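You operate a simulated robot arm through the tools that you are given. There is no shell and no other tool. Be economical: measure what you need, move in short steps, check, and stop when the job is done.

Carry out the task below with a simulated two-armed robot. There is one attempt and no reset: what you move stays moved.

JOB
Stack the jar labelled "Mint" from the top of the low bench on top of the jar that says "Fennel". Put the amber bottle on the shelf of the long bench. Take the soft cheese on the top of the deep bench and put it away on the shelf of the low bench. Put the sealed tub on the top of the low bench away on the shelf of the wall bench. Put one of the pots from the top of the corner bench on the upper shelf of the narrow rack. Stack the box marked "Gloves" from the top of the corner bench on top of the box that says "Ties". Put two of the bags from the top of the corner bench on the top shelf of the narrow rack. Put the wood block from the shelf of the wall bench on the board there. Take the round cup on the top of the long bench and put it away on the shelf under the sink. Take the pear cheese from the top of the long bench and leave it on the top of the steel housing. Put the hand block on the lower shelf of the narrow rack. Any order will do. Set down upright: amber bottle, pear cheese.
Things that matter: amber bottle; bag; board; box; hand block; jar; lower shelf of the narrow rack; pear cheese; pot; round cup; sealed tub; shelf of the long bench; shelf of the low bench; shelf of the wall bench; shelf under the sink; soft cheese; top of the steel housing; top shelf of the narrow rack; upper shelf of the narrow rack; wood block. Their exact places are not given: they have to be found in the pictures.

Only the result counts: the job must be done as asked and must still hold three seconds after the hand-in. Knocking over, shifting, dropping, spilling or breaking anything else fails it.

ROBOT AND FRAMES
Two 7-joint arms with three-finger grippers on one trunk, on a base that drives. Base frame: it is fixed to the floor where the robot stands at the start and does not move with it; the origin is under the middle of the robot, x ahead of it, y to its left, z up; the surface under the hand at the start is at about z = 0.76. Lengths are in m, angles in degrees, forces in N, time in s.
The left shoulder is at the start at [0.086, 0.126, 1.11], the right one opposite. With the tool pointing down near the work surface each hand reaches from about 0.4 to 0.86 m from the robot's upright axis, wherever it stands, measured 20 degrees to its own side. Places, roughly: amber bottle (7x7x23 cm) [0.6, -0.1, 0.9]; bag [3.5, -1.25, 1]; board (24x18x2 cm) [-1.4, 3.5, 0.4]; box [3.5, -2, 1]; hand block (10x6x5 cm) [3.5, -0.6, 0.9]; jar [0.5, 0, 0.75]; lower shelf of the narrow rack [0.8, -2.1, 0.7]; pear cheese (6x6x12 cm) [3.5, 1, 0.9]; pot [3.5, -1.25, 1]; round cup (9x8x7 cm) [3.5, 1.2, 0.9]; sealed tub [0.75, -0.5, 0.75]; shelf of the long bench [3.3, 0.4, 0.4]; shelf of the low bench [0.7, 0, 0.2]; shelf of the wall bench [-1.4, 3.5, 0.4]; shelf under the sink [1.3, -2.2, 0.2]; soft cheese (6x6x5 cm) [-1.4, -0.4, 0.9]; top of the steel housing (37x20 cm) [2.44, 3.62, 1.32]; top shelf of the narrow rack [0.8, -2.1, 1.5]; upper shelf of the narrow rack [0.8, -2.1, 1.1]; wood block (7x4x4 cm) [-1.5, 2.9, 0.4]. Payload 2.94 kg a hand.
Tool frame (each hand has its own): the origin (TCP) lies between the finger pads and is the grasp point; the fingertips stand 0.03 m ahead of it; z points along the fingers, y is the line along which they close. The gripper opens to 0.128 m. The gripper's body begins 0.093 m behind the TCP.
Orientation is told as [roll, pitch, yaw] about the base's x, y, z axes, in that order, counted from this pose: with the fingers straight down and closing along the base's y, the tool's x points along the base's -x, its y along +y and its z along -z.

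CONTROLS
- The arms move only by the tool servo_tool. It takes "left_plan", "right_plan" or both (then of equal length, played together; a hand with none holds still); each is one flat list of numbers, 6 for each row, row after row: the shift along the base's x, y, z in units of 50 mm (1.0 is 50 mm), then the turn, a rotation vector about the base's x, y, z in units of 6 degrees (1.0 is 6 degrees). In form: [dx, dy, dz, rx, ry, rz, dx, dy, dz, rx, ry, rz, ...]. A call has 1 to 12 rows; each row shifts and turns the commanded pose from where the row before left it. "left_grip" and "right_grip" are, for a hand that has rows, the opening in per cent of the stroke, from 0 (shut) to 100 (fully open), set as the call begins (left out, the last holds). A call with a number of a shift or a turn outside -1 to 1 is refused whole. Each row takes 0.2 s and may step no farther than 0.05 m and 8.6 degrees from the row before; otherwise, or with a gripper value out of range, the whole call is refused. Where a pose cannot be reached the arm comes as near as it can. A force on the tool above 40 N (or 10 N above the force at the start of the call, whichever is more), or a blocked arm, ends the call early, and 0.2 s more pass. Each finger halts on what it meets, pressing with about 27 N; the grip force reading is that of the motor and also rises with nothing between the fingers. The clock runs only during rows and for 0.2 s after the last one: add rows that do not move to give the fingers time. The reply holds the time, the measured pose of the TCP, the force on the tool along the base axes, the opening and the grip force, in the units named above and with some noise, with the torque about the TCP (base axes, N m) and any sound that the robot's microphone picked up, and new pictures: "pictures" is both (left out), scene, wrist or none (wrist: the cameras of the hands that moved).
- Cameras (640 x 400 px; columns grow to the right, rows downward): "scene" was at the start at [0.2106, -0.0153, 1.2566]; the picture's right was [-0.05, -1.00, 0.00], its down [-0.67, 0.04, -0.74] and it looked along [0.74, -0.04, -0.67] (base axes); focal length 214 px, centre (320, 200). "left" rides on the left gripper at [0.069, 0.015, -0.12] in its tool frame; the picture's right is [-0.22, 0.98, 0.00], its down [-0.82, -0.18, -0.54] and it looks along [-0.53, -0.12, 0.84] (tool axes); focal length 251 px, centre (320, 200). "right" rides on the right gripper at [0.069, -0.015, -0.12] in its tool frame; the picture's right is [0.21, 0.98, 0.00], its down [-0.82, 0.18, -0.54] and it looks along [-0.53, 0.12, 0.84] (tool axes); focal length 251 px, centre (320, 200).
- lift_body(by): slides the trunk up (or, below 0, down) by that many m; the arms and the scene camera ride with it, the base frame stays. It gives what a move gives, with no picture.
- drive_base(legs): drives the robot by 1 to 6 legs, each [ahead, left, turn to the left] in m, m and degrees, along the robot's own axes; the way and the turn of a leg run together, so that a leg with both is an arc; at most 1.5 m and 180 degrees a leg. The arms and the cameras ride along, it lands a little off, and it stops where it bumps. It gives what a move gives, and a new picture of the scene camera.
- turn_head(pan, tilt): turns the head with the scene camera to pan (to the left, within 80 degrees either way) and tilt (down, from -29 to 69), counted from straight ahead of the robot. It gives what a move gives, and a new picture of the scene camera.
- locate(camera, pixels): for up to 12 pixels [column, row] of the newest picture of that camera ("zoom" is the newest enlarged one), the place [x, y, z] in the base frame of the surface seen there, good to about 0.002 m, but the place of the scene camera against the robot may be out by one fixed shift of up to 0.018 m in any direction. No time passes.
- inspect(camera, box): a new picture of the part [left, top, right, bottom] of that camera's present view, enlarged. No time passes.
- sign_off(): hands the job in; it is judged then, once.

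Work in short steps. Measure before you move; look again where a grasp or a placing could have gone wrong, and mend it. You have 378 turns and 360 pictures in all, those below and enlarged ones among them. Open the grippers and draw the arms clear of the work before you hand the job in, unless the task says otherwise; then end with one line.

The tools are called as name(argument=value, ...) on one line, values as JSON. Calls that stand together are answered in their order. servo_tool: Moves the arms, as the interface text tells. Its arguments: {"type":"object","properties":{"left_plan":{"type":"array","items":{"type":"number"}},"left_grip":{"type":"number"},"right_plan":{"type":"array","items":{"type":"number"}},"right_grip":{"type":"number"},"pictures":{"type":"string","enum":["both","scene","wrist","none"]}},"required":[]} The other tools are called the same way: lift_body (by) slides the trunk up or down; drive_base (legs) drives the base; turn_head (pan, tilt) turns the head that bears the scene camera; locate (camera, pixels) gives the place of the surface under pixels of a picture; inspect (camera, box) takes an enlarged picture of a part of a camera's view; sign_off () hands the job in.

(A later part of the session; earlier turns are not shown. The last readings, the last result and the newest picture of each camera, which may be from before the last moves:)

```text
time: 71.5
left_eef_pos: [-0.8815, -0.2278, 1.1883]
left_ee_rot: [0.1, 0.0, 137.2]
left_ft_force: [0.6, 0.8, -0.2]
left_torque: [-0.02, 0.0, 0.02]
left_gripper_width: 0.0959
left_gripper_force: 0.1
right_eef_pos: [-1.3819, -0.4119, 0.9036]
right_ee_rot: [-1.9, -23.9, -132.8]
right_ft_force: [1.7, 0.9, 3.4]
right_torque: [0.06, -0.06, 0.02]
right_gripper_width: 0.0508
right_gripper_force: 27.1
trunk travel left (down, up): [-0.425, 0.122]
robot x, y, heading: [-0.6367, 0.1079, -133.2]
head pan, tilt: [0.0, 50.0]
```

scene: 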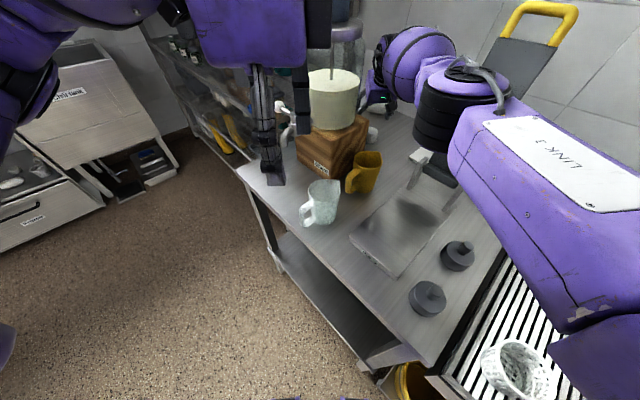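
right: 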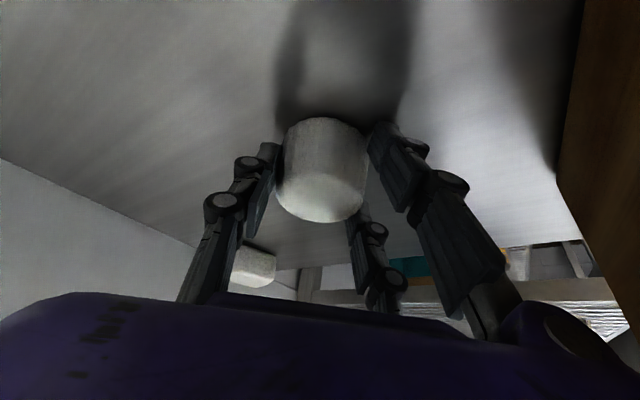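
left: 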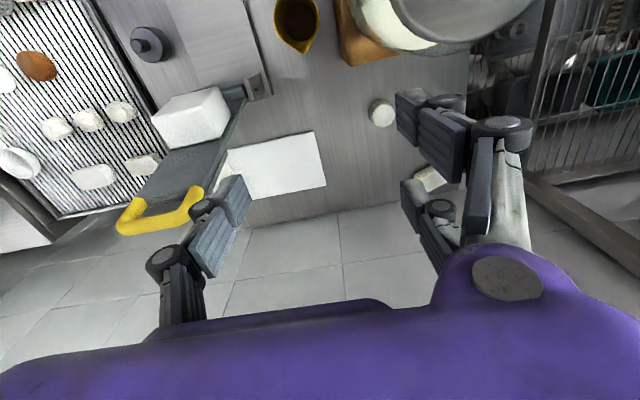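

Firm grip. Lift vertically with the trunk.

lift_body(by=0.03)

lift_body(by=0.09)

servo_tool(right_plan=[0.2, 0.2, 0.4, 0, 0, 0, 0.2, 0.2, 0.4, 0, 0, 0, 0.1, 0.1, 0.4, 0, 0, 0, 0, 0, 0.4, 0, 0, 0, 0, 0, 0, 0, 0, 0], pictures="both")

```text
time: 72.3
left_eef_pos: [-0.8785, -0.2238, 1.2341]
left_ee_rot: [2.2, -0.1, 137.4]
left_ft_force: [-0.7, -0.1, -0.6]
left_torque: [0.02, -0.01, -0.02]
left_gripper_width: 0.0959
left_gripper_force: 0.0
right_eef_pos: [-1.3853, -0.4177, 0.9716]
right_ee_rot: [-1.8, -26.6, -132.7]
right_ft_force: [0.5, -0.2, -2.6]
right_torque: [0.02, -0.02, 0.01]
right_gripper_width: 0.0505
right_gripper_force: 27.1
trunk travel left (down, up): [-0.455, 0.092]
robot x, y, heading: [-0.6387, 0.1053, -132.8]
head pan, tilt: [0.0, 50.0]
```

```text
time: 73.5
left_eef_pos: [-0.834, -0.1762, 1.4234]
left_ee_rot: [17.9, -0.2, 137.5]
left_ft_force: [-0.2, 0.6, -0.9]
left_torque: [0.03, -0.04, 0.01]
left_gripper_width: 0.096
left_gripper_force: 0.0
right_eef_pos: [-1.3777, -0.4089, 1.3073]
right_ee_rot: [-1.7, -42.7, -132.7]
right_ft_force: [-0.8, -0.5, -2.5]
right_torque: [-0.01, 0.01, 0.0]
right_gripper_width: 0.0507
right_gripper_force: 26.8
trunk travel left (down, up): [-0.545, 0.002]
robot x, y, heading: [-0.6362, 0.1096, -133.2]
head pan, tilt: [0.0, 50.0]
```

```text
time: 74.7
left_eef_pos: [-0.8338, -0.1767, 1.425]
left_ee_rot: [18.1, -0.2, 137.4]
left_ft_force: [-0.3, 0.1, -0.7]
left_torque: [0.02, 0.01, -0.01]
left_gripper_width: 0.0962
left_gripper_force: 0.1
right_eef_pos: [-1.3527, -0.3809, 1.3921]
right_ee_rot: [-1.8, -42.8, -132.6]
right_ft_force: [0.0, -0.1, -1.3]
right_torque: [0.05, 0.0, 0.07]
right_gripper_width: 0.0505
right_gripper_force: 27.1
trunk travel left (down, up): [-0.545, 0.002]
robot x, y, heading: [-0.635, 0.1065, -133.3]
head pan, tilt: [0.0, 50.0]
```

scene: 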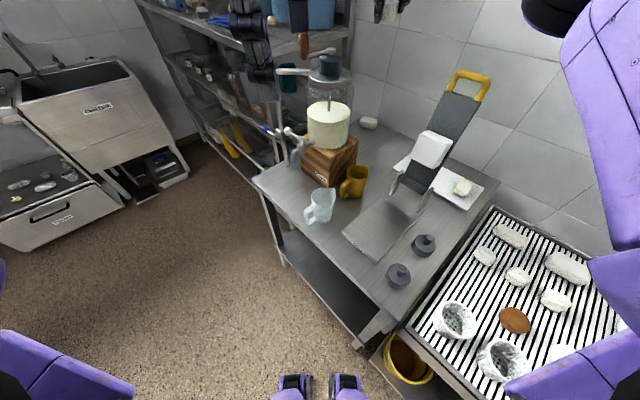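
right: 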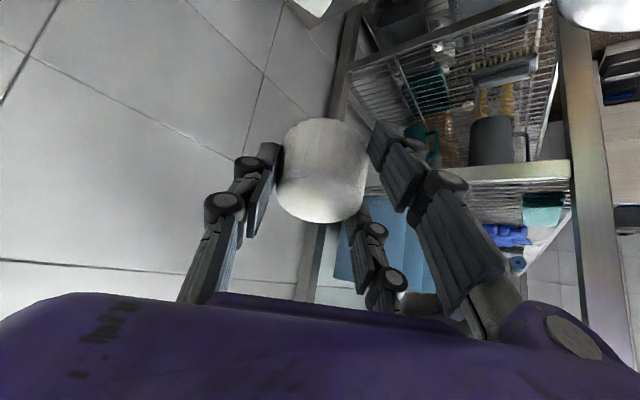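

Cheese held and clear of everything. Drive straight back, then return the trunk to its normal height.

drive_base(legs=[[-0.35, 0, 0]])

lift_body(by=-0.22)

```text
time: 77.0
left_eef_pos: [-0.5911, 0.0824, 1.424]
left_ee_rot: [17.8, -0.3, 137.8]
left_ft_force: [-0.4, -0.5, -0.1]
left_torque: [0.01, 0.01, 0.0]
left_gripper_width: 0.096
left_gripper_force: 0.2
right_eef_pos: [-1.1084, -0.1261, 1.3902]
right_ee_rot: [-1.8, -42.8, -132.4]
right_ft_force: [-0.5, 0.3, -2.0]
right_torque: [0.02, -0.02, 0.02]
right_gripper_width: 0.0505
right_gripper_force: 27.0
trunk travel left (down, up): [-0.545, 0.002]
robot x, y, heading: [-0.3931, 0.3699, -132.5]
head pan, tilt: [0.0, 50.0]
```

scene: 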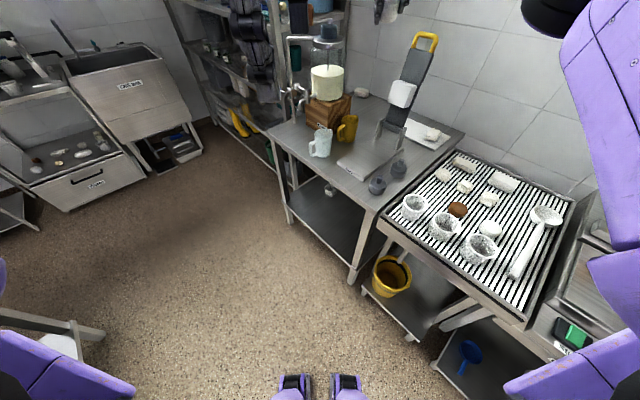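

```text
time: 79.4
left_eef_pos: [-0.59, 0.0841, 1.2052]
left_ee_rot: [18.0, -0.2, 137.9]
left_ft_force: [0.7, -0.1, 0.2]
left_torque: [0.0, -0.01, -0.01]
left_gripper_width: 0.0961
left_gripper_force: 0.0
right_eef_pos: [-1.1072, -0.1247, 1.1717]
right_ee_rot: [-1.8, -43.0, -132.3]
right_ft_force: [-0.5, -0.4, -1.5]
right_torque: [0.0, 0.0, 0.0]
right_gripper_width: 0.0502
right_gripper_force: 27.2
trunk travel left (down, up): [-0.325, 0.222]
robot x, y, heading: [-0.39, 0.3712, -133.1]
head pan, tilt: [0.0, 50.0]
```

Retract the right hand and undo its lean; turn the left hand back toward neutral.

servo_tool(right_plan=[0.55, 0.6, 0, 0.61, -0.65, 0, 0.55, 0.6, 0, 0.61, -0.65, 0, 0.55, 0.6, 0, 0.61, -0.65, 0, 0.55, 0.6, 0, 0.61, -0.65, 0, 0.55, 0.6, 0, 0.61, -0.65, 0, 0.55, 0.6, 0, 0.61, -0.65, 0, 0.55, 0.6, 0, 0.61, -0.65, 0, 0.55, 0.6, 0, 0.61, -0.65, 0], left_plan=[-0.1, -0.1, 0, -0.37, 0, 1, -0.1, -0.1, 0, -0.37, 0, 1, -0.1, -0.1, 0, -0.37, 0, 1, -0.1, -0.1, 0, -0.37, 0, 1, -0.1, -0.1, 0, -0.37, 0, 1, -0.1, -0.1, 0, -0.37, 0, 1, -0.1, -0.1, 0, -0.37, 0, 1, -0.1, -0.1, 0, -0.37, 0, 1], pictures="none")

```text
time: 81.2
left_eef_pos: [-0.6261, 0.0277, 1.1957]
left_ee_rot: [32.2, 4.5, -170.7]
left_ft_force: [1.2, -0.1, 0.3]
left_torque: [0.01, 0.0, -0.02]
left_gripper_width: 0.0958
left_gripper_force: 0.2
left hand out of reach, approached as far as the arm can: row 8
right_eef_pos: [-0.8834, 0.1197, 1.1685]
right_ee_rot: [1.2, -0.1, -133.7]
right_ft_force: [0.1, -0.2, -1.0]
right_torque: [-0.02, 0.01, -0.02]
right_gripper_width: 0.0507
right_gripper_force: 26.8
trunk travel left (down, up): [-0.325, 0.222]
robot x, y, heading: [-0.3953, 0.3711, -132.8]
head pan, tilt: [0.0, 50.0]
```

servo_tool(left_plan=[0.134, -0.36, 0, 0.74, 0.23, 0, 0.134, -0.36, 0, 0.74, 0.23, 0, 0.134, -0.36, 0, 0.74, 0.23, 0, 0.134, -0.36, 0, 0.74, 0.23, 0, 0.134, -0.36, 0, 0.74, 0.23, 0, 0.134, -0.36, 0, 0.74, 0.23, 0, 0.134, -0.36, 0, 0.74, 0.23, 0], pictures="none")

servo_tool(left_plan=[0, 0, 0, 0, 0, 0.9, 0, 0, 0, 0, 0, 0.9, 0, 0, 0, 0, 0, 0.9, 0, 0, 0, 0, 0, 0.9, 0, 0, 0, 0, 0, 0.9, 0, 0, 0, 0, 0, 0.9, 0, 0, 0, 0, 0, 0.9], pictures="none")

turn_head(pan=0, tilt=40)

drive_base(legs=[[0, 0, 70], [0, 0, 63]])

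```text
time: 82.8
left_eef_pos: [-0.5852, -0.0859, 1.1974]
left_ee_rot: [2.4, -1.4, -174.1]
left_ft_force: [0.0, -0.4, -0.1]
left_torque: [0.01, 0.01, -0.03]
left_gripper_width: 0.0958
left_gripper_force: 0.0
right_eef_pos: [-0.8839, 0.1172, 1.1689]
right_ee_rot: [1.0, -0.2, -133.7]
right_ft_force: [0.4, -0.3, -0.5]
right_torque: [0.02, 0.02, -0.01]
right_gripper_width: 0.0502
right_gripper_force: 26.8
trunk travel left (down, up): [-0.325, 0.222]
robot x, y, heading: [-0.3951, 0.3704, -132.7]
head pan, tilt: [0.0, 50.0]
```

```text
time: 84.4
left_eef_pos: [-0.5848, -0.0842, 1.1962]
left_ee_rot: [2.5, -1.3, -136.4]
left_ft_force: [0.1, -0.2, -0.4]
left_torque: [0.02, -0.03, -0.02]
left_gripper_width: 0.0958
left_gripper_force: 0.1
right_eef_pos: [-0.8844, 0.1185, 1.1692]
right_ee_rot: [1.1, -0.2, -133.6]
right_ft_force: [0.3, 0.2, -0.3]
right_torque: [0.01, 0.03, 0.01]
right_gripper_width: 0.0502
right_gripper_force: 27.4
trunk travel left (down, up): [-0.325, 0.222]
robot x, y, heading: [-0.4016, 0.3661, -132.7]
head pan, tilt: [0.0, 50.0]
```

```text
time: 85.1
left_eef_pos: [-0.5842, -0.0835, 1.1972]
left_ee_rot: [2.5, -1.3, -136.4]
left_ft_force: [0.2, 0.1, -0.6]
left_torque: [-0.02, 0.02, -0.01]
left_gripper_width: 0.0959
left_gripper_force: 0.0
right_eef_pos: [-0.8833, 0.1194, 1.1683]
right_ee_rot: [1.2, -0.3, -133.6]
right_ft_force: [0.5, -0.2, -0.8]
right_torque: [0.01, 0.01, 0.01]
right_gripper_width: 0.0502
right_gripper_force: 27.1
trunk travel left (down, up): [-0.325, 0.222]
robot x, y, heading: [-0.3938, 0.3691, -132.8]
head pan, tilt: [0.0, 40.0]
```

scene: 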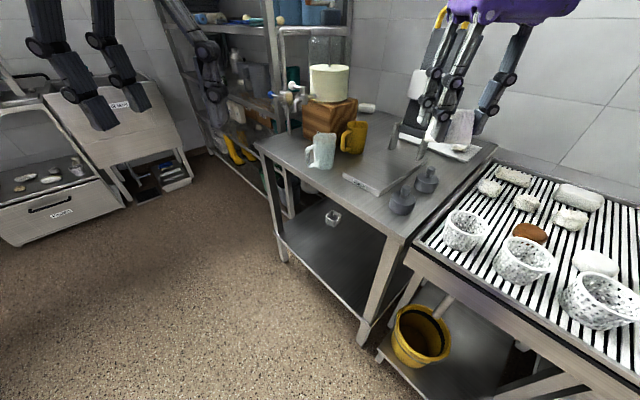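

```text
time: 91.3
left_eef_pos: [0.0678, 0.5335, 1.196]
left_ee_rot: [2.5, -1.3, -3.8]
left_ft_force: [-0.1, 0.0, -0.4]
left_torque: [0.01, 0.01, 0.01]
left_gripper_width: 0.0961
left_gripper_force: 0.1
right_eef_pos: [0.1208, 0.1765, 1.1689]
right_ee_rot: [1.2, -0.1, -1.2]
right_ft_force: [0.4, -0.5, -1.1]
right_torque: [-0.03, 0.03, 0.0]
right_gripper_width: 0.0502
right_gripper_force: 27.2
trunk travel left (down, up): [-0.325, 0.222]
robot x, y, heading: [-0.3945, 0.3679, -0.1]
head pan, tilt: [0.0, 40.0]
```

scene: 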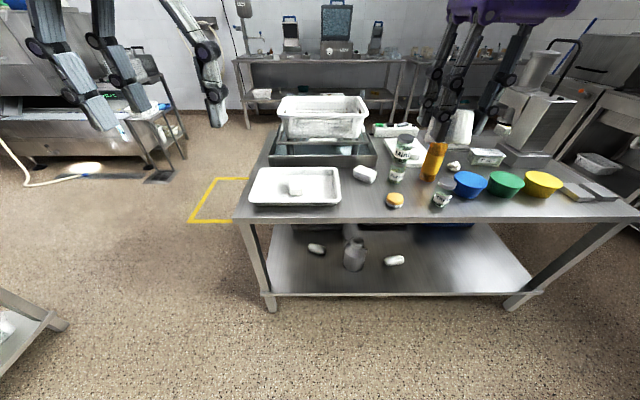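

The low bench shelf is free toward the right; measure it.

locate(camera="scene", pixels=[[400, 290], [440, 280], [440, 260], [460, 250], [490, 285], [393, 260], [430, 245], [353, 265], [400, 218], [265, 250], [520, 270]])

inspect(camera="scene", box=[260, 210, 560, 310])

```text
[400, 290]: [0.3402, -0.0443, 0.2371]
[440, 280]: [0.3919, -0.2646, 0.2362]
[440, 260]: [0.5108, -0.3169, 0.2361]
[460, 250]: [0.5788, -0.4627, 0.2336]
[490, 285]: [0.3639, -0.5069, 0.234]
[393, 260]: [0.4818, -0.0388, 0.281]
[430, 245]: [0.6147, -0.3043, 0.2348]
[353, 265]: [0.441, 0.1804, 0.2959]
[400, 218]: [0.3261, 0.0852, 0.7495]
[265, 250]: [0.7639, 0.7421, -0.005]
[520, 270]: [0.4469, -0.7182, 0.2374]
```

```text
2.13 times, centred on (410, 260) of scene
```

zoom: 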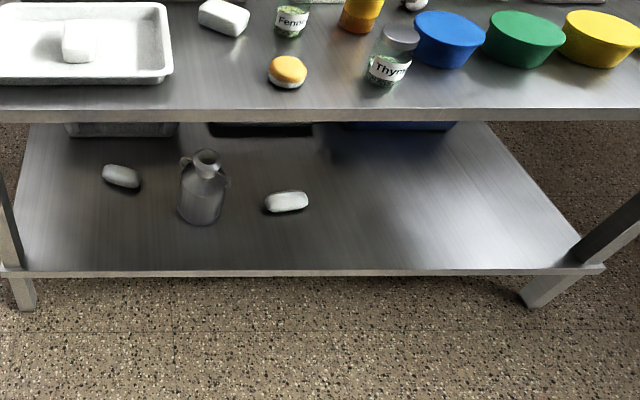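

Shelf surface z≈0.24, free area around [0.48,-0.35]. Drive there and lower the trunk.

drive_base(legs=[[0.1, -0.52, 0.1]])

lift_body(by=-0.32)

servo_tool(right_plan=[0, 0, -1, 0, -1, 0, 0, 0, -1, 0, -1, 0, 0, 0, -1, 0, -1, 0, 0, 0, -1, 0, -1, 0, 0, 0, -1, 0, 0, 0, 0, 0, -1, 0, 0, 0, 0, 0, -1, 0, 0, 0, 0, 0, -1, 0, 0, 0], pictures="both")

```text
time: 96.3
left_eef_pos: [0.1622, 0.017, 1.1974]
left_ee_rot: [2.5, -1.3, -3.6]
left_ft_force: [0.7, 0.5, -0.1]
left_torque: [-0.05, 0.02, -0.02]
left_gripper_width: 0.096
left_gripper_force: 0.0
right_eef_pos: [0.2179, -0.3394, 1.1687]
right_ee_rot: [1.2, -0.1, -0.7]
right_ft_force: [-0.4, 0.3, -1.0]
right_torque: [0.0, -0.01, -0.03]
right_gripper_width: 0.0501
right_gripper_force: 26.9
trunk travel left (down, up): [-0.325, 0.222]
robot x, y, heading: [-0.2984, -0.1529, 0.1]
head pan, tilt: [0.0, 40.0]
```

scene: 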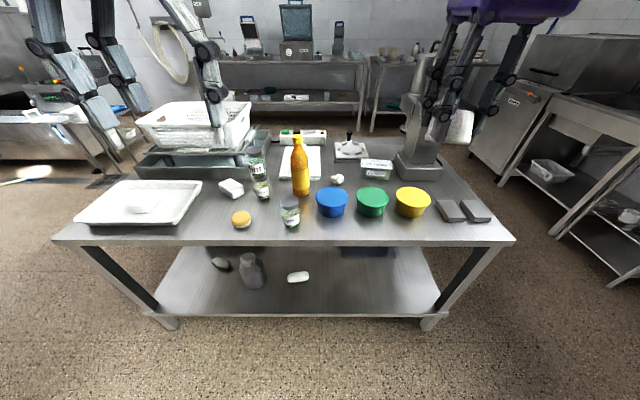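

```text
time: 99.5
left_eef_pos: [0.1624, 0.0154, 0.8769]
left_ee_rot: [2.6, -1.4, -3.4]
left_ft_force: [0.5, 0.4, -0.6]
left_torque: [0.0, -0.02, -0.01]
left_gripper_width: 0.0959
left_gripper_force: 0.0
right_eef_pos: [0.2179, -0.3417, 0.8497]
right_ee_rot: [1.2, -0.2, -0.8]
right_ft_force: [-0.3, -0.6, -1.8]
right_torque: [0.01, 0.01, -0.01]
right_gripper_width: 0.0501
right_gripper_force: 27.0
trunk travel left (down, up): [-0.005, 0.542]
robot x, y, heading: [-0.2972, -0.1514, -0.1]
head pan, tilt: [0.0, 40.0]
```

```text
time: 101.3
left_eef_pos: [0.1637, 0.0162, 0.877]
left_ee_rot: [2.6, -1.3, -3.5]
left_ft_force: [0.5, -0.1, 1.0]
left_torque: [-0.03, 0.03, 0.0]
left_gripper_width: 0.096
left_gripper_force: 0.2
right_eef_pos: [0.2528, -0.3172, 0.4973]
right_ee_rot: [1.3, -21.3, -0.8]
right_ft_force: [0.2, -0.7, -1.4]
right_torque: [-0.03, -0.01, 0.01]
right_gripper_width: 0.0502
right_gripper_force: 26.5
right hand out of reach, approached as far as the arm can: row 4, 5, 6
trunk travel left (down, up): [-0.005, 0.542]
robot x, y, heading: [-0.2957, -0.1518, 0.2]
head pan, tilt: [0.0, 40.0]
```

scene: 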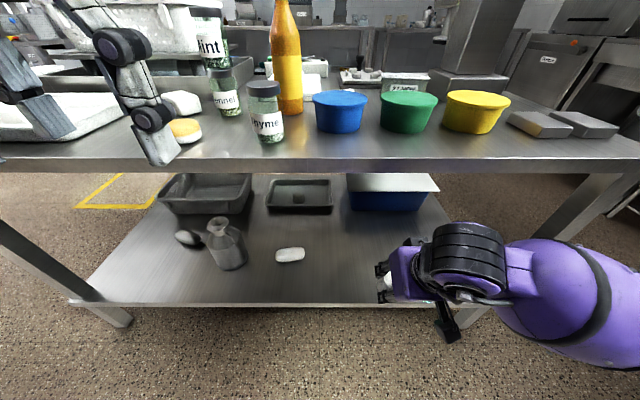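
right: 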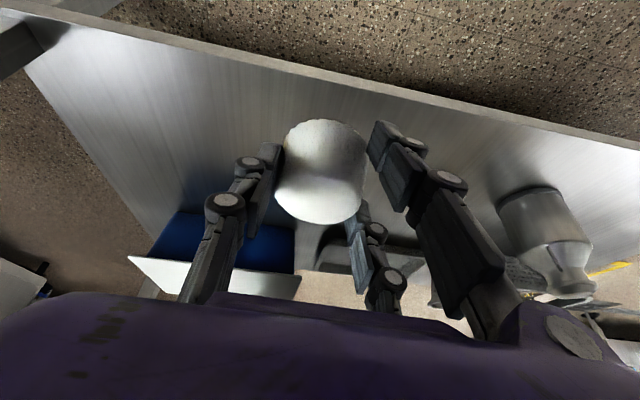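

Move down and forward under the tabletop.

servo_tool(right_plan=[0.1, 0, -0.9, 0, 0, 0, 0.2, 0, -0.9, 0, 0, 0, 0.3, 0, -0.9, 0, 0, 0, 0.7, -0.1, -0.4, 0, 0, 0, 0.8, -0.1, 0, 0, 0, 0, 0.8, -0.1, 0, 0, 0, 0, 0.8, -0.1, 0, 0, 0, 0, 0.6, -0.1, 0, 0, 0, 0, 0, 0, 0, 0, 0, 0], pictures="both")

```text
time: 103.3
left_eef_pos: [0.1623, 0.0154, 0.8771]
left_ee_rot: [2.6, -1.2, -3.5]
left_ft_force: [0.1, -0.2, 0.5]
left_torque: [0.01, -0.02, -0.01]
left_gripper_width: 0.0961
left_gripper_force: 0.0
right_eef_pos: [0.4688, -0.344, 0.3409]
right_ee_rot: [1.4, -21.3, -0.7]
right_ft_force: [-0.4, 0.7, -0.9]
right_torque: [-0.03, 0.0, 0.01]
right_gripper_width: 0.05
right_gripper_force: 27.0
trunk travel left (down, up): [-0.005, 0.542]
robot x, y, heading: [-0.2994, -0.1536, 0.2]
head pan, tilt: [0.0, 40.0]
```

scene: 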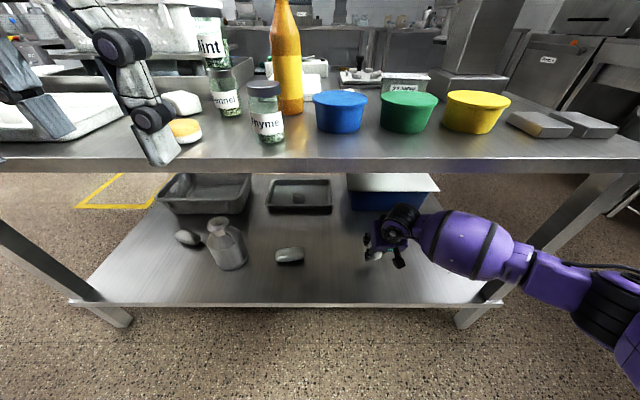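
right: 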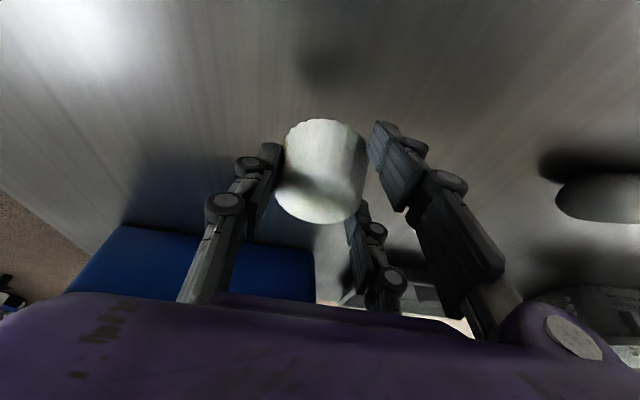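

Lower until contact.

servo_tool(right_plan=[0, 0, -0.5, 0, -0.4, 0, 0, 0, -0.3, 0, 0, 0, 0, 0, -0.15, 0, 0, 0, 0, 0, -0.1, 0, 0, 0, 0, 0, 0, 0, 0, 0], pictures="wrist")

```text
time: 104.5
left_eef_pos: [0.1618, 0.0162, 0.876]
left_ee_rot: [2.6, -1.4, -3.5]
left_ft_force: [-0.3, 0.3, -0.1]
left_torque: [0.01, 0.02, -0.01]
left_gripper_width: 0.0959
left_gripper_force: 0.1
right_eef_pos: [0.4703, -0.3425, 0.2888]
right_ee_rot: [1.5, -23.7, -0.7]
right_ft_force: [0.7, 0.6, -1.5]
right_torque: [-0.03, 0.04, -0.02]
right_gripper_width: 0.0501
right_gripper_force: 26.5
trunk travel left (down, up): [-0.005, 0.542]
robot x, y, heading: [-0.2971, -0.1523, 0.1]
head pan, tilt: [0.0, 40.0]
```

right: 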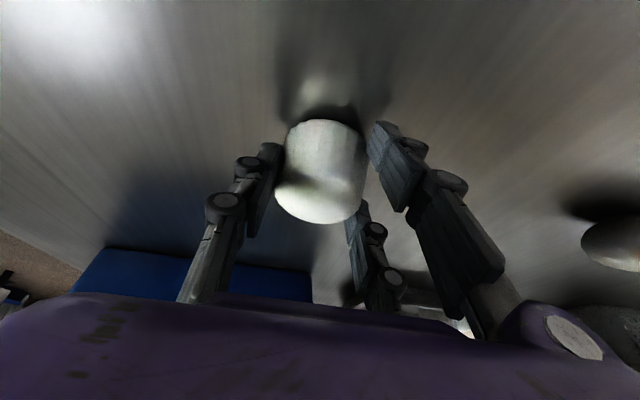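

servo_tool(right_plan=[0, 0, -0.06, 0, 0, 0, 0, 0, -0.06, 0, 0, 0, 0, 0, -0.06, 0, 0, 0, 0, 0, 0, 0, 0, 0], pictures="none")

```text
time: 105.5
left_eef_pos: [0.1603, 0.0163, 0.8772]
left_ee_rot: [2.5, -1.4, -3.5]
left_ft_force: [0.9, -0.7, -0.1]
left_torque: [0.0, -0.02, -0.07]
left_gripper_width: 0.096
left_gripper_force: 0.1
right_eef_pos: [0.4723, -0.3425, 0.2842]
right_ee_rot: [1.5, -24.0, -0.6]
right_ft_force: [-1.3, -1.9, 24.7]
right_torque: [-0.67, -0.05, -0.03]
right_gripper_width: 0.0505
right_gripper_force: 27.0
trunk travel left (down, up): [-0.005, 0.542]
robot x, y, heading: [-0.2955, -0.149, -0.1]
head pan, tilt: [0.0, 40.0]
```

Contact (24.7 N). Ease up slightly, release, and withdraw up/back.

servo_tool(right_plan=[0, 0, 0.07, 0, 0, 0, 0, 0, 0, 0, 0, 0, 0, 0, 0, 0, 0, 0, 0, 0, 0, 0, 0, 0], right_grip=75, pictures="none")

servo_tool(right_plan=[-0.2, 0, 0.5, 0, 0, 0, -0.4, 0, 0.9, 0, 0, 0, -0.4, 0, 0.8, 0, 0, 0, -0.9, 0.1, 0, 0, 0, 0, -0.9, 0.1, 0, 0, 0, 0, -0.9, 0.1, 0, 0, 0, 0, -0.9, 0.1, 0, 0, 0, 0], pictures="scene")

```text
time: 106.5
left_eef_pos: [0.162, 0.0161, 0.8767]
left_ee_rot: [2.5, -1.4, -3.5]
left_ft_force: [0.2, 0.1, -0.6]
left_torque: [-0.02, 0.04, -0.02]
left_gripper_width: 0.0959
left_gripper_force: 0.0
right_eef_pos: [0.4695, -0.3426, 0.2828]
right_ee_rot: [1.4, -23.7, -0.7]
right_ft_force: [-0.2, 1.2, 0.1]
right_torque: [0.01, -0.02, 0.0]
right_gripper_width: 0.096
right_gripper_force: 0.0
trunk travel left (down, up): [-0.005, 0.542]
robot x, y, heading: [-0.2987, -0.1529, -0.0]
head pan, tilt: [0.0, 40.0]
```

```text
time: 108.1
left_eef_pos: [0.1619, 0.0139, 0.8771]
left_ee_rot: [2.5, -1.4, -3.5]
left_ft_force: [0.6, -0.7, -0.5]
left_torque: [0.02, 0.0, 0.01]
left_gripper_width: 0.0959
left_gripper_force: 0.0
right_eef_pos: [0.238, -0.321, 0.3951]
right_ee_rot: [1.3, -23.7, -0.7]
right_ft_force: [-0.3, -0.3, -0.8]
right_torque: [-0.01, -0.04, -0.01]
right_gripper_width: 0.0964
right_gripper_force: 0.1
trunk travel left (down, up): [-0.005, 0.542]
robot x, y, heading: [-0.3005, -0.154, 0.0]
head pan, tilt: [0.0, 40.0]
```

scene: 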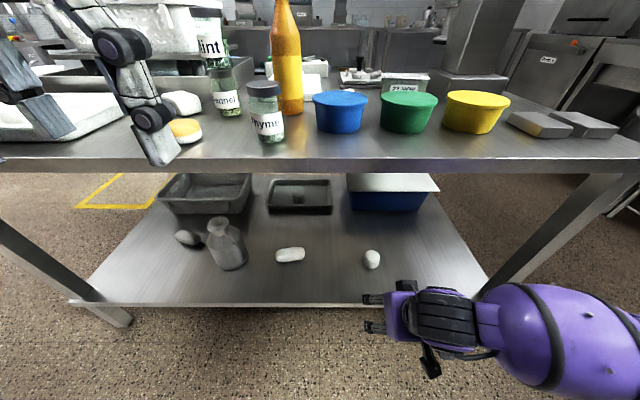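

Cheese is on the shelf (371,259). Pull the right hand back, untilt and raise the trunk.

servo_tool(right_plan=[-0.5, 0, 0.2, 0, 0, 0, -0.3, 0, 0.8, 0, 1, 0, 0, 0, 0.95, 0, 1, 0, 0, 0, 0.95, 0, 1, 0, 0, 0, 0.95, 0, 1, 0, 0, 0, 0.95, 0, 0, 0], pictures="none")

lift_body(by=0.32)

servo_tool(right_plan=[0.3, 0, 0.9, 0, 0, 0, 0.3, 0, 0.9, 0, 0, 0, 0.3, 0, 0.9, 0, 0, 0, 0.3, 0, 0.9, 0, 0, 0], left_plan=[0, 0, 0, -0.4, 0.2, 0.6, 0, 0, 0, 0, 0, 0, 0, 0, 0, 0, 0, 0, 0, 0, 0, 0, 0, 0], pictures="scene")

```text
time: 109.5
left_eef_pos: [0.1621, 0.015, 0.8782]
left_ee_rot: [2.5, -1.3, -3.5]
left_ft_force: [0.7, 0.3, 0.4]
left_torque: [0.0, 0.01, -0.02]
left_gripper_width: 0.0961
left_gripper_force: 0.1
right_eef_pos: [0.2115, -0.321, 0.6267]
right_ee_rot: [1.1, 0.3, -0.7]
right_ft_force: [0.5, 0.4, 0.0]
right_torque: [0.02, 0.01, 0.01]
right_gripper_width: 0.096
right_gripper_force: 0.1
right hand out of reach, approached as far as the arm can: row 2
trunk travel left (down, up): [-0.005, 0.542]
robot x, y, heading: [-0.2977, -0.1499, 0.1]
head pan, tilt: [0.0, 40.0]
```

```text
time: 112.7
left_eef_pos: [0.1628, 0.0165, 1.1966]
left_ee_rot: [2.5, -1.3, -3.4]
left_ft_force: [0.6, -0.3, -0.1]
left_torque: [-0.01, 0.0, 0.02]
left_gripper_width: 0.096
left_gripper_force: 0.1
right_eef_pos: [0.2104, -0.3179, 0.9471]
right_ee_rot: [1.2, 0.4, -0.6]
right_ft_force: [-0.6, -0.6, 0.1]
right_torque: [0.02, -0.02, 0.0]
right_gripper_width: 0.0961
right_gripper_force: 0.0
trunk travel left (down, up): [-0.325, 0.222]
robot x, y, heading: [-0.2969, -0.1535, -0.0]
head pan, tilt: [0.0, 40.0]
```

```text
time: 113.7
left_eef_pos: [0.1611, 0.0171, 1.1975]
left_ee_rot: [0.1, -0.1, 0.2]
left_ft_force: [0.0, -0.8, -0.1]
left_torque: [0.0, -0.02, 0.02]
left_gripper_width: 0.0958
left_gripper_force: 0.1
right_eef_pos: [0.2717, -0.3165, 1.1282]
right_ee_rot: [1.1, 0.3, -0.6]
right_ft_force: [0.6, -0.2, -0.2]
right_torque: [0.0, -0.01, 0.0]
right_gripper_width: 0.0961
right_gripper_force: 0.0
trunk travel left (down, up): [-0.325, 0.222]
robot x, y, heading: [-0.2984, -0.1522, 0.1]
head pan, tilt: [0.0, 40.0]
```

scene: 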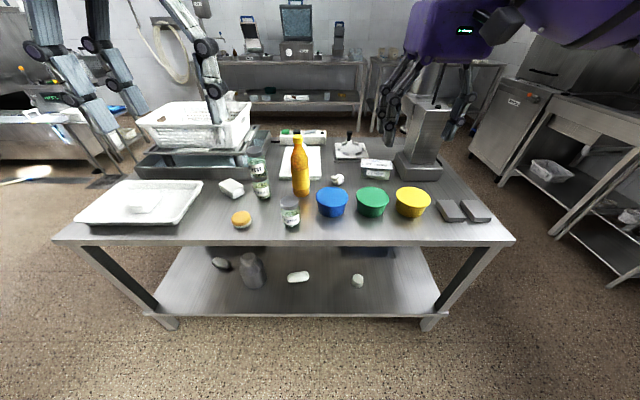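

Next grab the bottle (left) and dated tub (right). Measure the tower beside the tub before driving up.

locate(camera="scene", pixels=[[430, 98], [415, 150], [405, 165], [430, 180], [376, 163], [363, 168], [391, 168], [376, 176], [350, 130], [445, 150], [397, 158], [350, 157]])

drive_base(legs=[[0.28, -0.05, 0]])

```text
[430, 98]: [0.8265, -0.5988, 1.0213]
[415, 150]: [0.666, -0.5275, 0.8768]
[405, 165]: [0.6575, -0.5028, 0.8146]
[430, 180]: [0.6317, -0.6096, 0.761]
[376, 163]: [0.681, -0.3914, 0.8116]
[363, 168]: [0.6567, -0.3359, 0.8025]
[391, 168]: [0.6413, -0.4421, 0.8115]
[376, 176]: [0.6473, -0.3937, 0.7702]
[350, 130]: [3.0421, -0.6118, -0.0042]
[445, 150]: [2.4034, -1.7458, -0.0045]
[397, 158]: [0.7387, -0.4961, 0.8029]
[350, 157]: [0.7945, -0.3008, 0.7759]
```

```text
time: 115.6
left_eef_pos: [0.4344, -0.0292, 1.1973]
left_ee_rot: [0.1, -0.2, 0.3]
left_ft_force: [0.2, 0.5, 0.0]
left_torque: [0.01, 0.04, -0.02]
left_gripper_width: 0.0959
left_gripper_force: 0.1
right_eef_pos: [0.5466, -0.3622, 1.1271]
right_ee_rot: [1.2, 0.3, -0.4]
right_ft_force: [0.5, -0.2, 0.2]
right_torque: [-0.02, 0.01, 0.03]
right_gripper_width: 0.096
right_gripper_force: 0.1
trunk travel left (down, up): [-0.325, 0.222]
robot x, y, heading: [-0.024, -0.1991, 0.0]
head pan, tilt: [0.0, 40.0]
```

scene: 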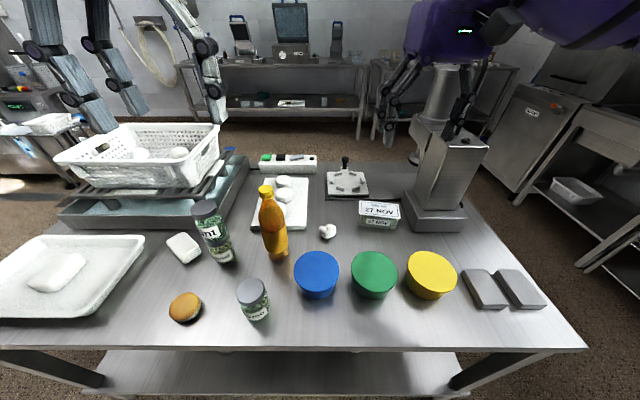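

servo_tool(right_plan=[0.65, -0.1, -0.5, 0, 0, 0, 0.65, -0.1, -0.5, 0, 0, 0, 0.65, -0.1, -0.6, 0, 0, 0, 0.55, -0.1, -0.6, 0, 0, 0, 0, 0, 0, 0, 0, 0], right_grip=100, pictures="wrist")

```text
time: 116.8
left_eef_pos: [0.4336, -0.0303, 1.1976]
left_ee_rot: [0.1, -0.1, 0.3]
left_ft_force: [-0.2, 0.0, -0.3]
left_torque: [0.01, -0.05, 0.02]
left_gripper_width: 0.096
left_gripper_force: 0.0
right_eef_pos: [0.6729, -0.3853, 1.0168]
right_ee_rot: [1.2, 0.3, -0.5]
right_ft_force: [-0.9, 0.6, 0.2]
right_torque: [0.01, -0.03, -0.02]
right_gripper_width: 0.128
right_gripper_force: 0.0
trunk travel left (down, up): [-0.325, 0.222]
robot x, y, heading: [-0.0233, -0.2006, 0.3]
head pan, tilt: [0.0, 40.0]
```

right: 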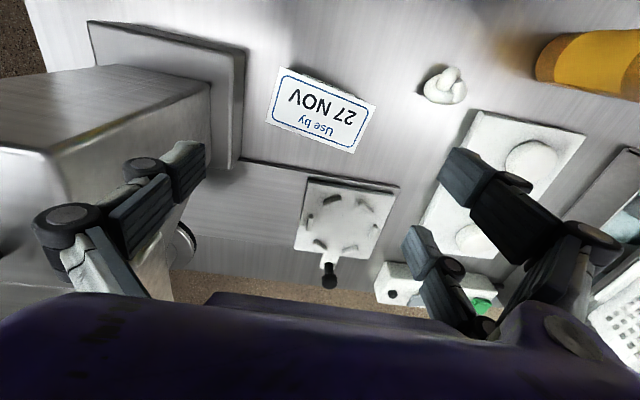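

locate(camera="right", pixels=[[282, 70], [373, 105], [353, 150], [269, 121], [320, 112], [237, 165], [245, 60], [445, 85], [310, 180]])

```text
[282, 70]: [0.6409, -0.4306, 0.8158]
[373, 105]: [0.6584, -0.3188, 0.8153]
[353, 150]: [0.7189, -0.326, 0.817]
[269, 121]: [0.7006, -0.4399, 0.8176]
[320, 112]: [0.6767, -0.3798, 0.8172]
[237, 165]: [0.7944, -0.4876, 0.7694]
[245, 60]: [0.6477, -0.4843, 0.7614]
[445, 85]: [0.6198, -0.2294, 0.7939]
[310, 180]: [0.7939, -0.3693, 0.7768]
```

The tub's lid is 11.3×6.1 cm, turned ~9°. I try turning the right hand −99° to grip its short sides.

servo_tool(right_plan=[0, 0, 0, 0, 0, -1, 0, 0, 0, 0, 0, -1, 0, 0, 0, 0, 0, -1, 0, 0, 0, 0, 0, -1, 0, 0, 0, 0, 0, -1, 0, 0, 0, 0, 0, -1, 0, 0, 0, 0, 0, -1, 0, 0, 0, 0, 0, -1, 0, 0, 0, 0, 0, -1, 0, 0, 0, 0, 0, -1, 0, 0, 0, 0, 0, -1, 0, 0, 0, 0, 0, -1], pictures="none")

```text
time: 119.4
left_eef_pos: [0.435, -0.0301, 1.1969]
left_ee_rot: [0.1, -0.3, 0.3]
left_ft_force: [0.4, 0.3, -0.6]
left_torque: [0.02, 0.01, -0.01]
left_gripper_width: 0.096
left_gripper_force: 0.0
right_eef_pos: [0.6712, -0.3844, 1.0187]
right_ee_rot: [1.2, 0.3, -72.7]
right_ft_force: [0.3, 0.3, -0.1]
right_torque: [-0.02, -0.02, -0.02]
right_gripper_width: 0.128
right_gripper_force: 0.1
trunk travel left (down, up): [-0.325, 0.222]
robot x, y, heading: [-0.025, -0.1969, 0.5]
head pan, tilt: [0.0, 40.0]
```

servo_tool(right_plan=[0.04, 0.02, 0, 0, 0, -0.88, 0.04, 0.02, 0, 0, 0, -0.88, 0.04, 0.02, 0, 0, 0, -0.88, 0.04, 0.02, 0, 0, 0, -0.88, 0.0, 0.02, 0, 0, 0, -0.88, 0, 0, -0.8, 0, 0, 0, 0, 0, -0.8, 0, 0, 0, 0, 0, 0, 0, 0, 0], pictures="wrist")

```text
time: 121.2
left_eef_pos: [0.4349, -0.0311, 1.1963]
left_ee_rot: [0.1, -0.2, 0.3]
left_ft_force: [-1.0, -0.2, 0.7]
left_torque: [-0.02, 0.01, 0.0]
left_gripper_width: 0.0959
left_gripper_force: 0.0
right_eef_pos: [0.6785, -0.3733, 0.9356]
right_ee_rot: [1.2, 0.3, -98.9]
right_ft_force: [-0.5, 0.9, 0.6]
right_torque: [0.0, -0.02, -0.01]
right_gripper_width: 0.128
right_gripper_force: 0.1
trunk travel left (down, up): [-0.325, 0.222]
robot x, y, heading: [-0.0266, -0.1985, 0.2]
head pan, tilt: [0.0, 40.0]
```

right: 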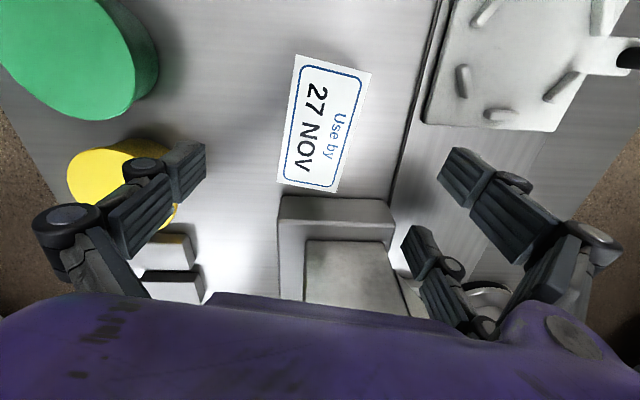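

locate(camera="right", pixels=[[297, 57], [370, 73], [338, 191], [279, 180], [322, 122]])

```text
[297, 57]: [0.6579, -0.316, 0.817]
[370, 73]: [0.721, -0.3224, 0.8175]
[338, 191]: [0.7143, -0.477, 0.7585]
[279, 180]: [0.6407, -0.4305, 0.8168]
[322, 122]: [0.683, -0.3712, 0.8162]
```

servo_tool(right_plan=[0.02, -0.07, -0.9, 0, 0, 0, 0, 0, -0.9, 0, 0, 0, 0, 0, -0.9, 0, 0, 0, 0, 0, 0, 0, 0, 0], right_grip=78, pictures="none")

servo_tool(right_plan=[0, 0, 0, 0, 0, 0, 0, 0, 0, 0, 0, 0, 0, 0, 0, 0, 0, 0], right_grip=0, pictures="none")

servo_tool(right_plan=[0, 0, 0.15, 0, 0, 0, 0, 0, 0.25, 0, 0, 0, 0, 0, 0.3, 0, 0, 0, 0, 0, 0.3, 0, 0, 0, 0, 0, 0, 0, 0, 0], pictures="wrist")

```text
time: 122.2
left_eef_pos: [0.4337, -0.0294, 1.1973]
left_ee_rot: [0.2, -0.1, 0.3]
left_ft_force: [-0.6, -0.2, -0.9]
left_torque: [0.0, 0.01, -0.02]
left_gripper_width: 0.0964
left_gripper_force: 0.0
right_eef_pos: [0.6809, -0.3822, 0.8011]
right_ee_rot: [1.3, 0.2, -98.9]
right_ft_force: [0.3, 0.1, -0.1]
right_torque: [-0.02, -0.02, -0.01]
right_gripper_width: 0.0997
right_gripper_force: 0.1
trunk travel left (down, up): [-0.325, 0.222]
robot x, y, heading: [-0.0264, -0.2009, 0.3]
head pan, tilt: [0.0, 40.0]
```

```text
time: 123.0
left_eef_pos: [0.4354, -0.0304, 1.1969]
left_ee_rot: [0.1, -0.2, 0.3]
left_ft_force: [0.0, -1.3, 0.6]
left_torque: [0.02, 0.01, 0.0]
left_gripper_width: 0.0959
left_gripper_force: 0.1
right_eef_pos: [0.6821, -0.3829, 0.7992]
right_ee_rot: [1.1, 0.3, -98.9]
right_ft_force: [-0.3, 0.4, -0.1]
right_torque: [-0.02, 0.11, -0.03]
right_gripper_width: 0.0618
right_gripper_force: 27.0
trunk travel left (down, up): [-0.325, 0.222]
robot x, y, heading: [-0.0288, -0.1977, 0.3]
head pan, tilt: [0.0, 40.0]
```

```text
time: 124.2
left_eef_pos: [0.4352, -0.0296, 1.1978]
left_ee_rot: [0.1, -0.1, 0.3]
left_ft_force: [-0.6, 0.3, 0.4]
left_torque: [0.01, -0.02, 0.01]
left_gripper_width: 0.0963
left_gripper_force: 0.2
right_eef_pos: [0.6804, -0.3829, 0.8532]
right_ee_rot: [1.1, 0.3, -98.8]
right_ft_force: [0.1, 0.4, -3.1]
right_torque: [0.0, -0.01, 0.0]
right_gripper_width: 0.0615
right_gripper_force: 26.7
trunk travel left (down, up): [-0.325, 0.222]
robot x, y, heading: [-0.0265, -0.2011, 0.3]
head pan, tilt: [0.0, 40.0]
```

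right: 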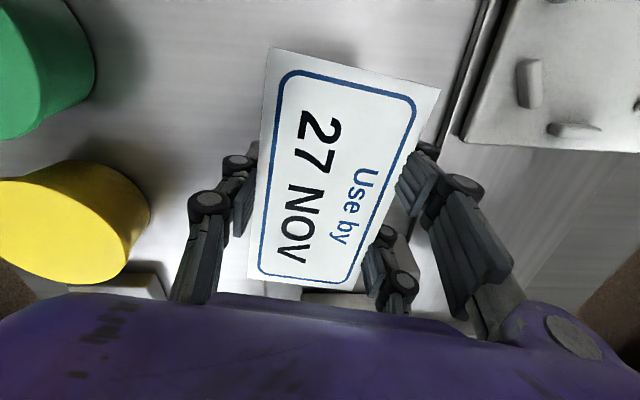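

Tub held. Raise it and look at the bottle with the left wrist camera.

servo_tool(right_plan=[-0.2, 0, 0.9, 0, 0, 0, -0.2, 0, 0.9, 0, 0, 0, -0.2, 0, 0.9, 0, 0, 0, -0.2, 0, 0.9, 0, 0, 0, -0.2, 0, 0.9, 0, 0, 0], left_plan=[0.4, -0.1, -0.3, 0, 0, 0, 0.4, -0.1, -0.3, 0, 0, 0, 0.4, -0.1, 0, 0, 0, 0, 0.4, -0.1, 0, 0, 0, 0, 0, 0, 0, 0, 0, 0], left_grip=85, pictures="wrist")

```text
time: 125.4
left_eef_pos: [0.5136, -0.0511, 1.1675]
left_ee_rot: [0.1, -0.3, 0.2]
left_ft_force: [-0.1, 0.2, -0.5]
left_torque: [0.0, -0.02, 0.0]
left_gripper_width: 0.1089
left_gripper_force: 0.0
right_eef_pos: [0.6304, -0.3816, 1.0764]
right_ee_rot: [1.2, 0.3, -98.9]
right_ft_force: [-1.2, -0.3, -3.9]
right_torque: [-0.03, -0.03, -0.01]
right_gripper_width: 0.0615
right_gripper_force: 27.3
trunk travel left (down, up): [-0.325, 0.222]
robot x, y, heading: [-0.0248, -0.2016, 0.3]
head pan, tilt: [0.0, 40.0]
```

right: 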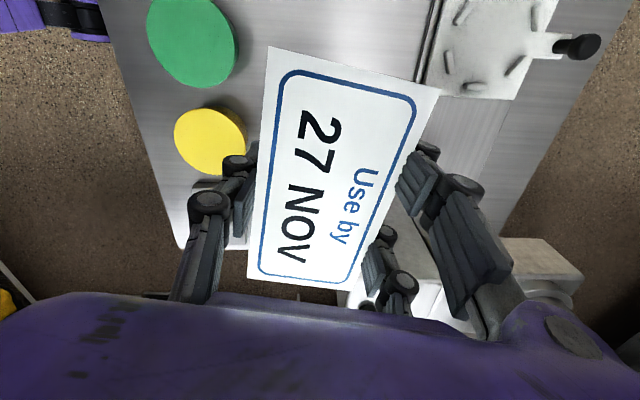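
left: 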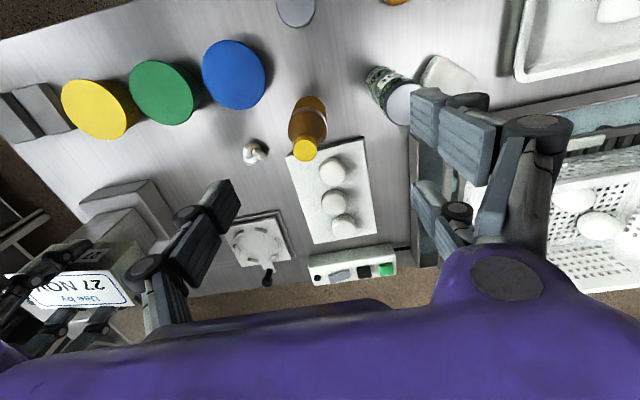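

locate(camera="left", pixels=[[304, 150], [294, 148], [316, 148], [304, 160], [308, 125], [290, 120], [327, 120], [308, 100]])

inspect(camera="left", box=[250, 70, 370, 180])

```text
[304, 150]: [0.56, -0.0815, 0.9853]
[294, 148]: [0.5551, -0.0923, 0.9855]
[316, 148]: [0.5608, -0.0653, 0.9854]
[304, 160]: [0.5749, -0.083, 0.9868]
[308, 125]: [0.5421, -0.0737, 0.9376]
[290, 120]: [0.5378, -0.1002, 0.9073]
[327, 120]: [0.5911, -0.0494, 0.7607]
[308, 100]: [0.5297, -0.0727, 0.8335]
```

```text
3.64 times, centred on (310, 125) of left
```

zoom: 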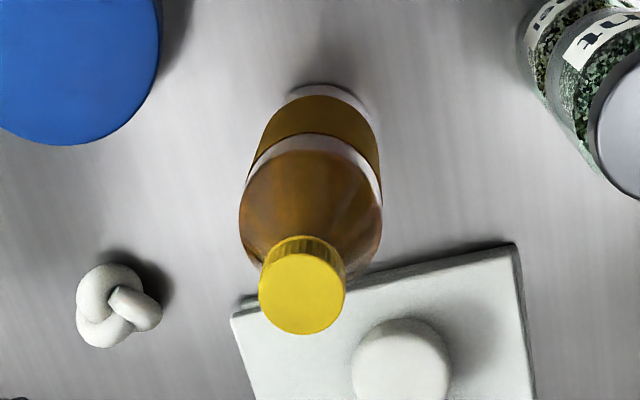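

Bottle axis ≈[0.561,-0.080]. Tilt the left hand 45° forward and stage behind the bottle.

servo_tool(left_plan=[-0.23, -0.07, -0.3, 0, -0.94, 0, -0.23, -0.07, -0.3, 0, -0.94, 0, -0.23, -0.07, -0.4, 0, -0.94, 0, -0.23, -0.07, -0.4, 0, -0.94, 0, -0.23, -0.07, -0.4, 0, -0.94, 0, -0.23, -0.07, -0.5, 0, -0.94, 0, -0.23, -0.07, -0.6, 0, -0.94, 0, -0.23, -0.07, -0.6, 0, -0.94, 0, 0, 0, 0, 0, 0, 0], left_grip=78, pictures="both")

```text
time: 127.4
left_eef_pos: [0.5087, -0.0929, 1.0347]
left_ee_rot: [-0.1, -45.2, 0.4]
left_ft_force: [0.5, 0.2, 0.5]
left_torque: [-0.01, -0.02, 0.0]
left_gripper_width: 0.0998
left_gripper_force: 0.1
left hand out of reach, approached as far as the arm can: row 6, 7, 8
right_eef_pos: [0.6321, -0.3824, 1.0761]
right_ee_rot: [1.2, 0.2, -98.9]
right_ft_force: [-0.7, 0.1, -2.8]
right_torque: [0.02, 0.0, 0.02]
right_gripper_width: 0.0615
right_gripper_force: 27.4
trunk travel left (down, up): [-0.325, 0.222]
robot x, y, heading: [-0.0256, -0.1967, 0.3]
head pan, tilt: [0.0, 40.0]
```

scene: 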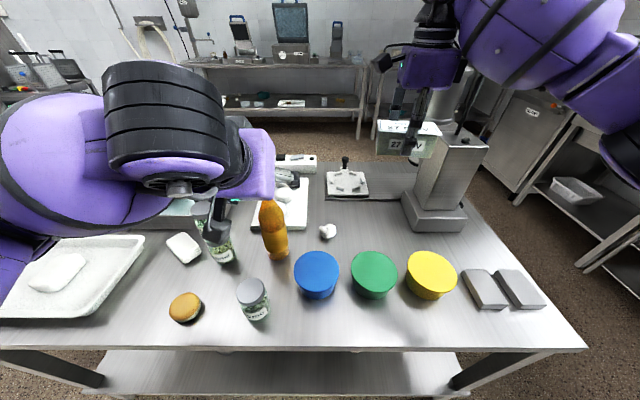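
left: 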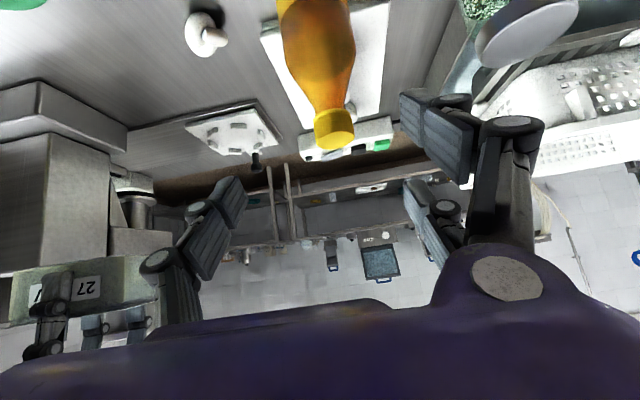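

The left arm is cramped; back the base 0.16 m and continue.

drive_base(legs=[[-0.16, 0, 0]])

servo_tool(left_plan=[0.5, 0.1, -0.3, 0, 0, 0, 0.5, 0.1, -0.3, 0, 0, 0, 0.3, 0.05, -0.3, 0, 0, 0, 0, 0, 0, 0, 0, 0], pictures="wrist")

```text
time: 128.9
left_eef_pos: [0.3464, -0.0938, 1.0359]
left_ee_rot: [-0.2, -45.2, 0.3]
left_ft_force: [0.1, -0.6, -0.2]
left_torque: [0.0, -0.03, -0.01]
left_gripper_width: 0.0997
left_gripper_force: 0.0
right_eef_pos: [0.4686, -0.3839, 1.0758]
right_ee_rot: [1.2, 0.3, -99.0]
right_ft_force: [-0.4, -0.4, -2.4]
right_torque: [-0.03, -0.02, 0.03]
right_gripper_width: 0.0617
right_gripper_force: 26.9
trunk travel left (down, up): [-0.325, 0.222]
robot x, y, heading: [-0.1909, -0.2034, 0.2]
head pan, tilt: [0.0, 40.0]
```

scene: 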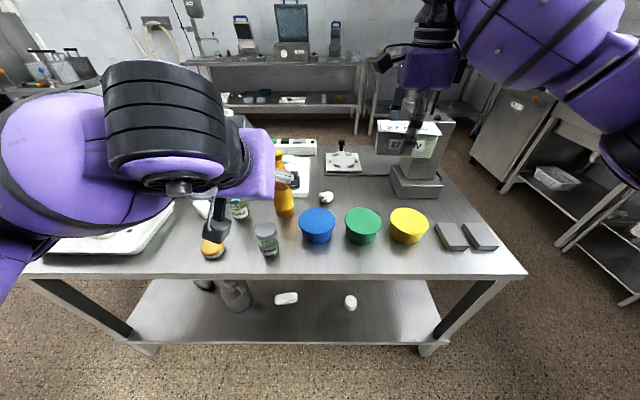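

```text
time: 129.9
left_eef_pos: [0.409, -0.0792, 0.9899]
left_ee_rot: [-0.2, -45.3, 0.3]
left_ft_force: [-0.5, 0.5, -0.1]
left_torque: [-0.03, 0.02, 0.0]
left_gripper_width: 0.0998
left_gripper_force: 0.0
right_eef_pos: [0.4705, -0.3842, 1.0757]
right_ee_rot: [1.1, 0.3, -99.0]
right_ft_force: [-0.7, 0.8, -2.9]
right_torque: [-0.02, -0.01, 0.01]
right_gripper_width: 0.0613
right_gripper_force: 27.6
trunk travel left (down, up): [-0.325, 0.222]
robot x, y, heading: [-0.186, -0.1997, 0.0]
head pan, tilt: [0.0, 40.0]
```

left: 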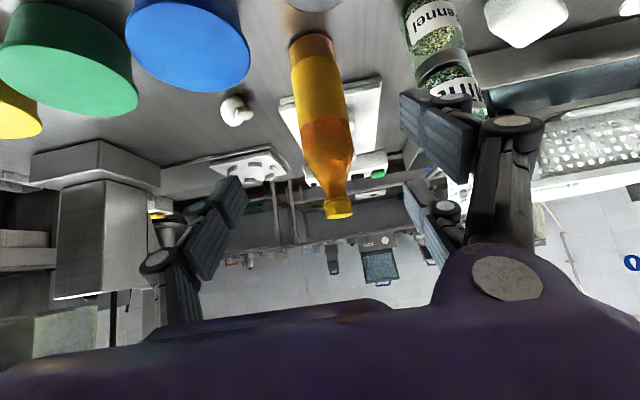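

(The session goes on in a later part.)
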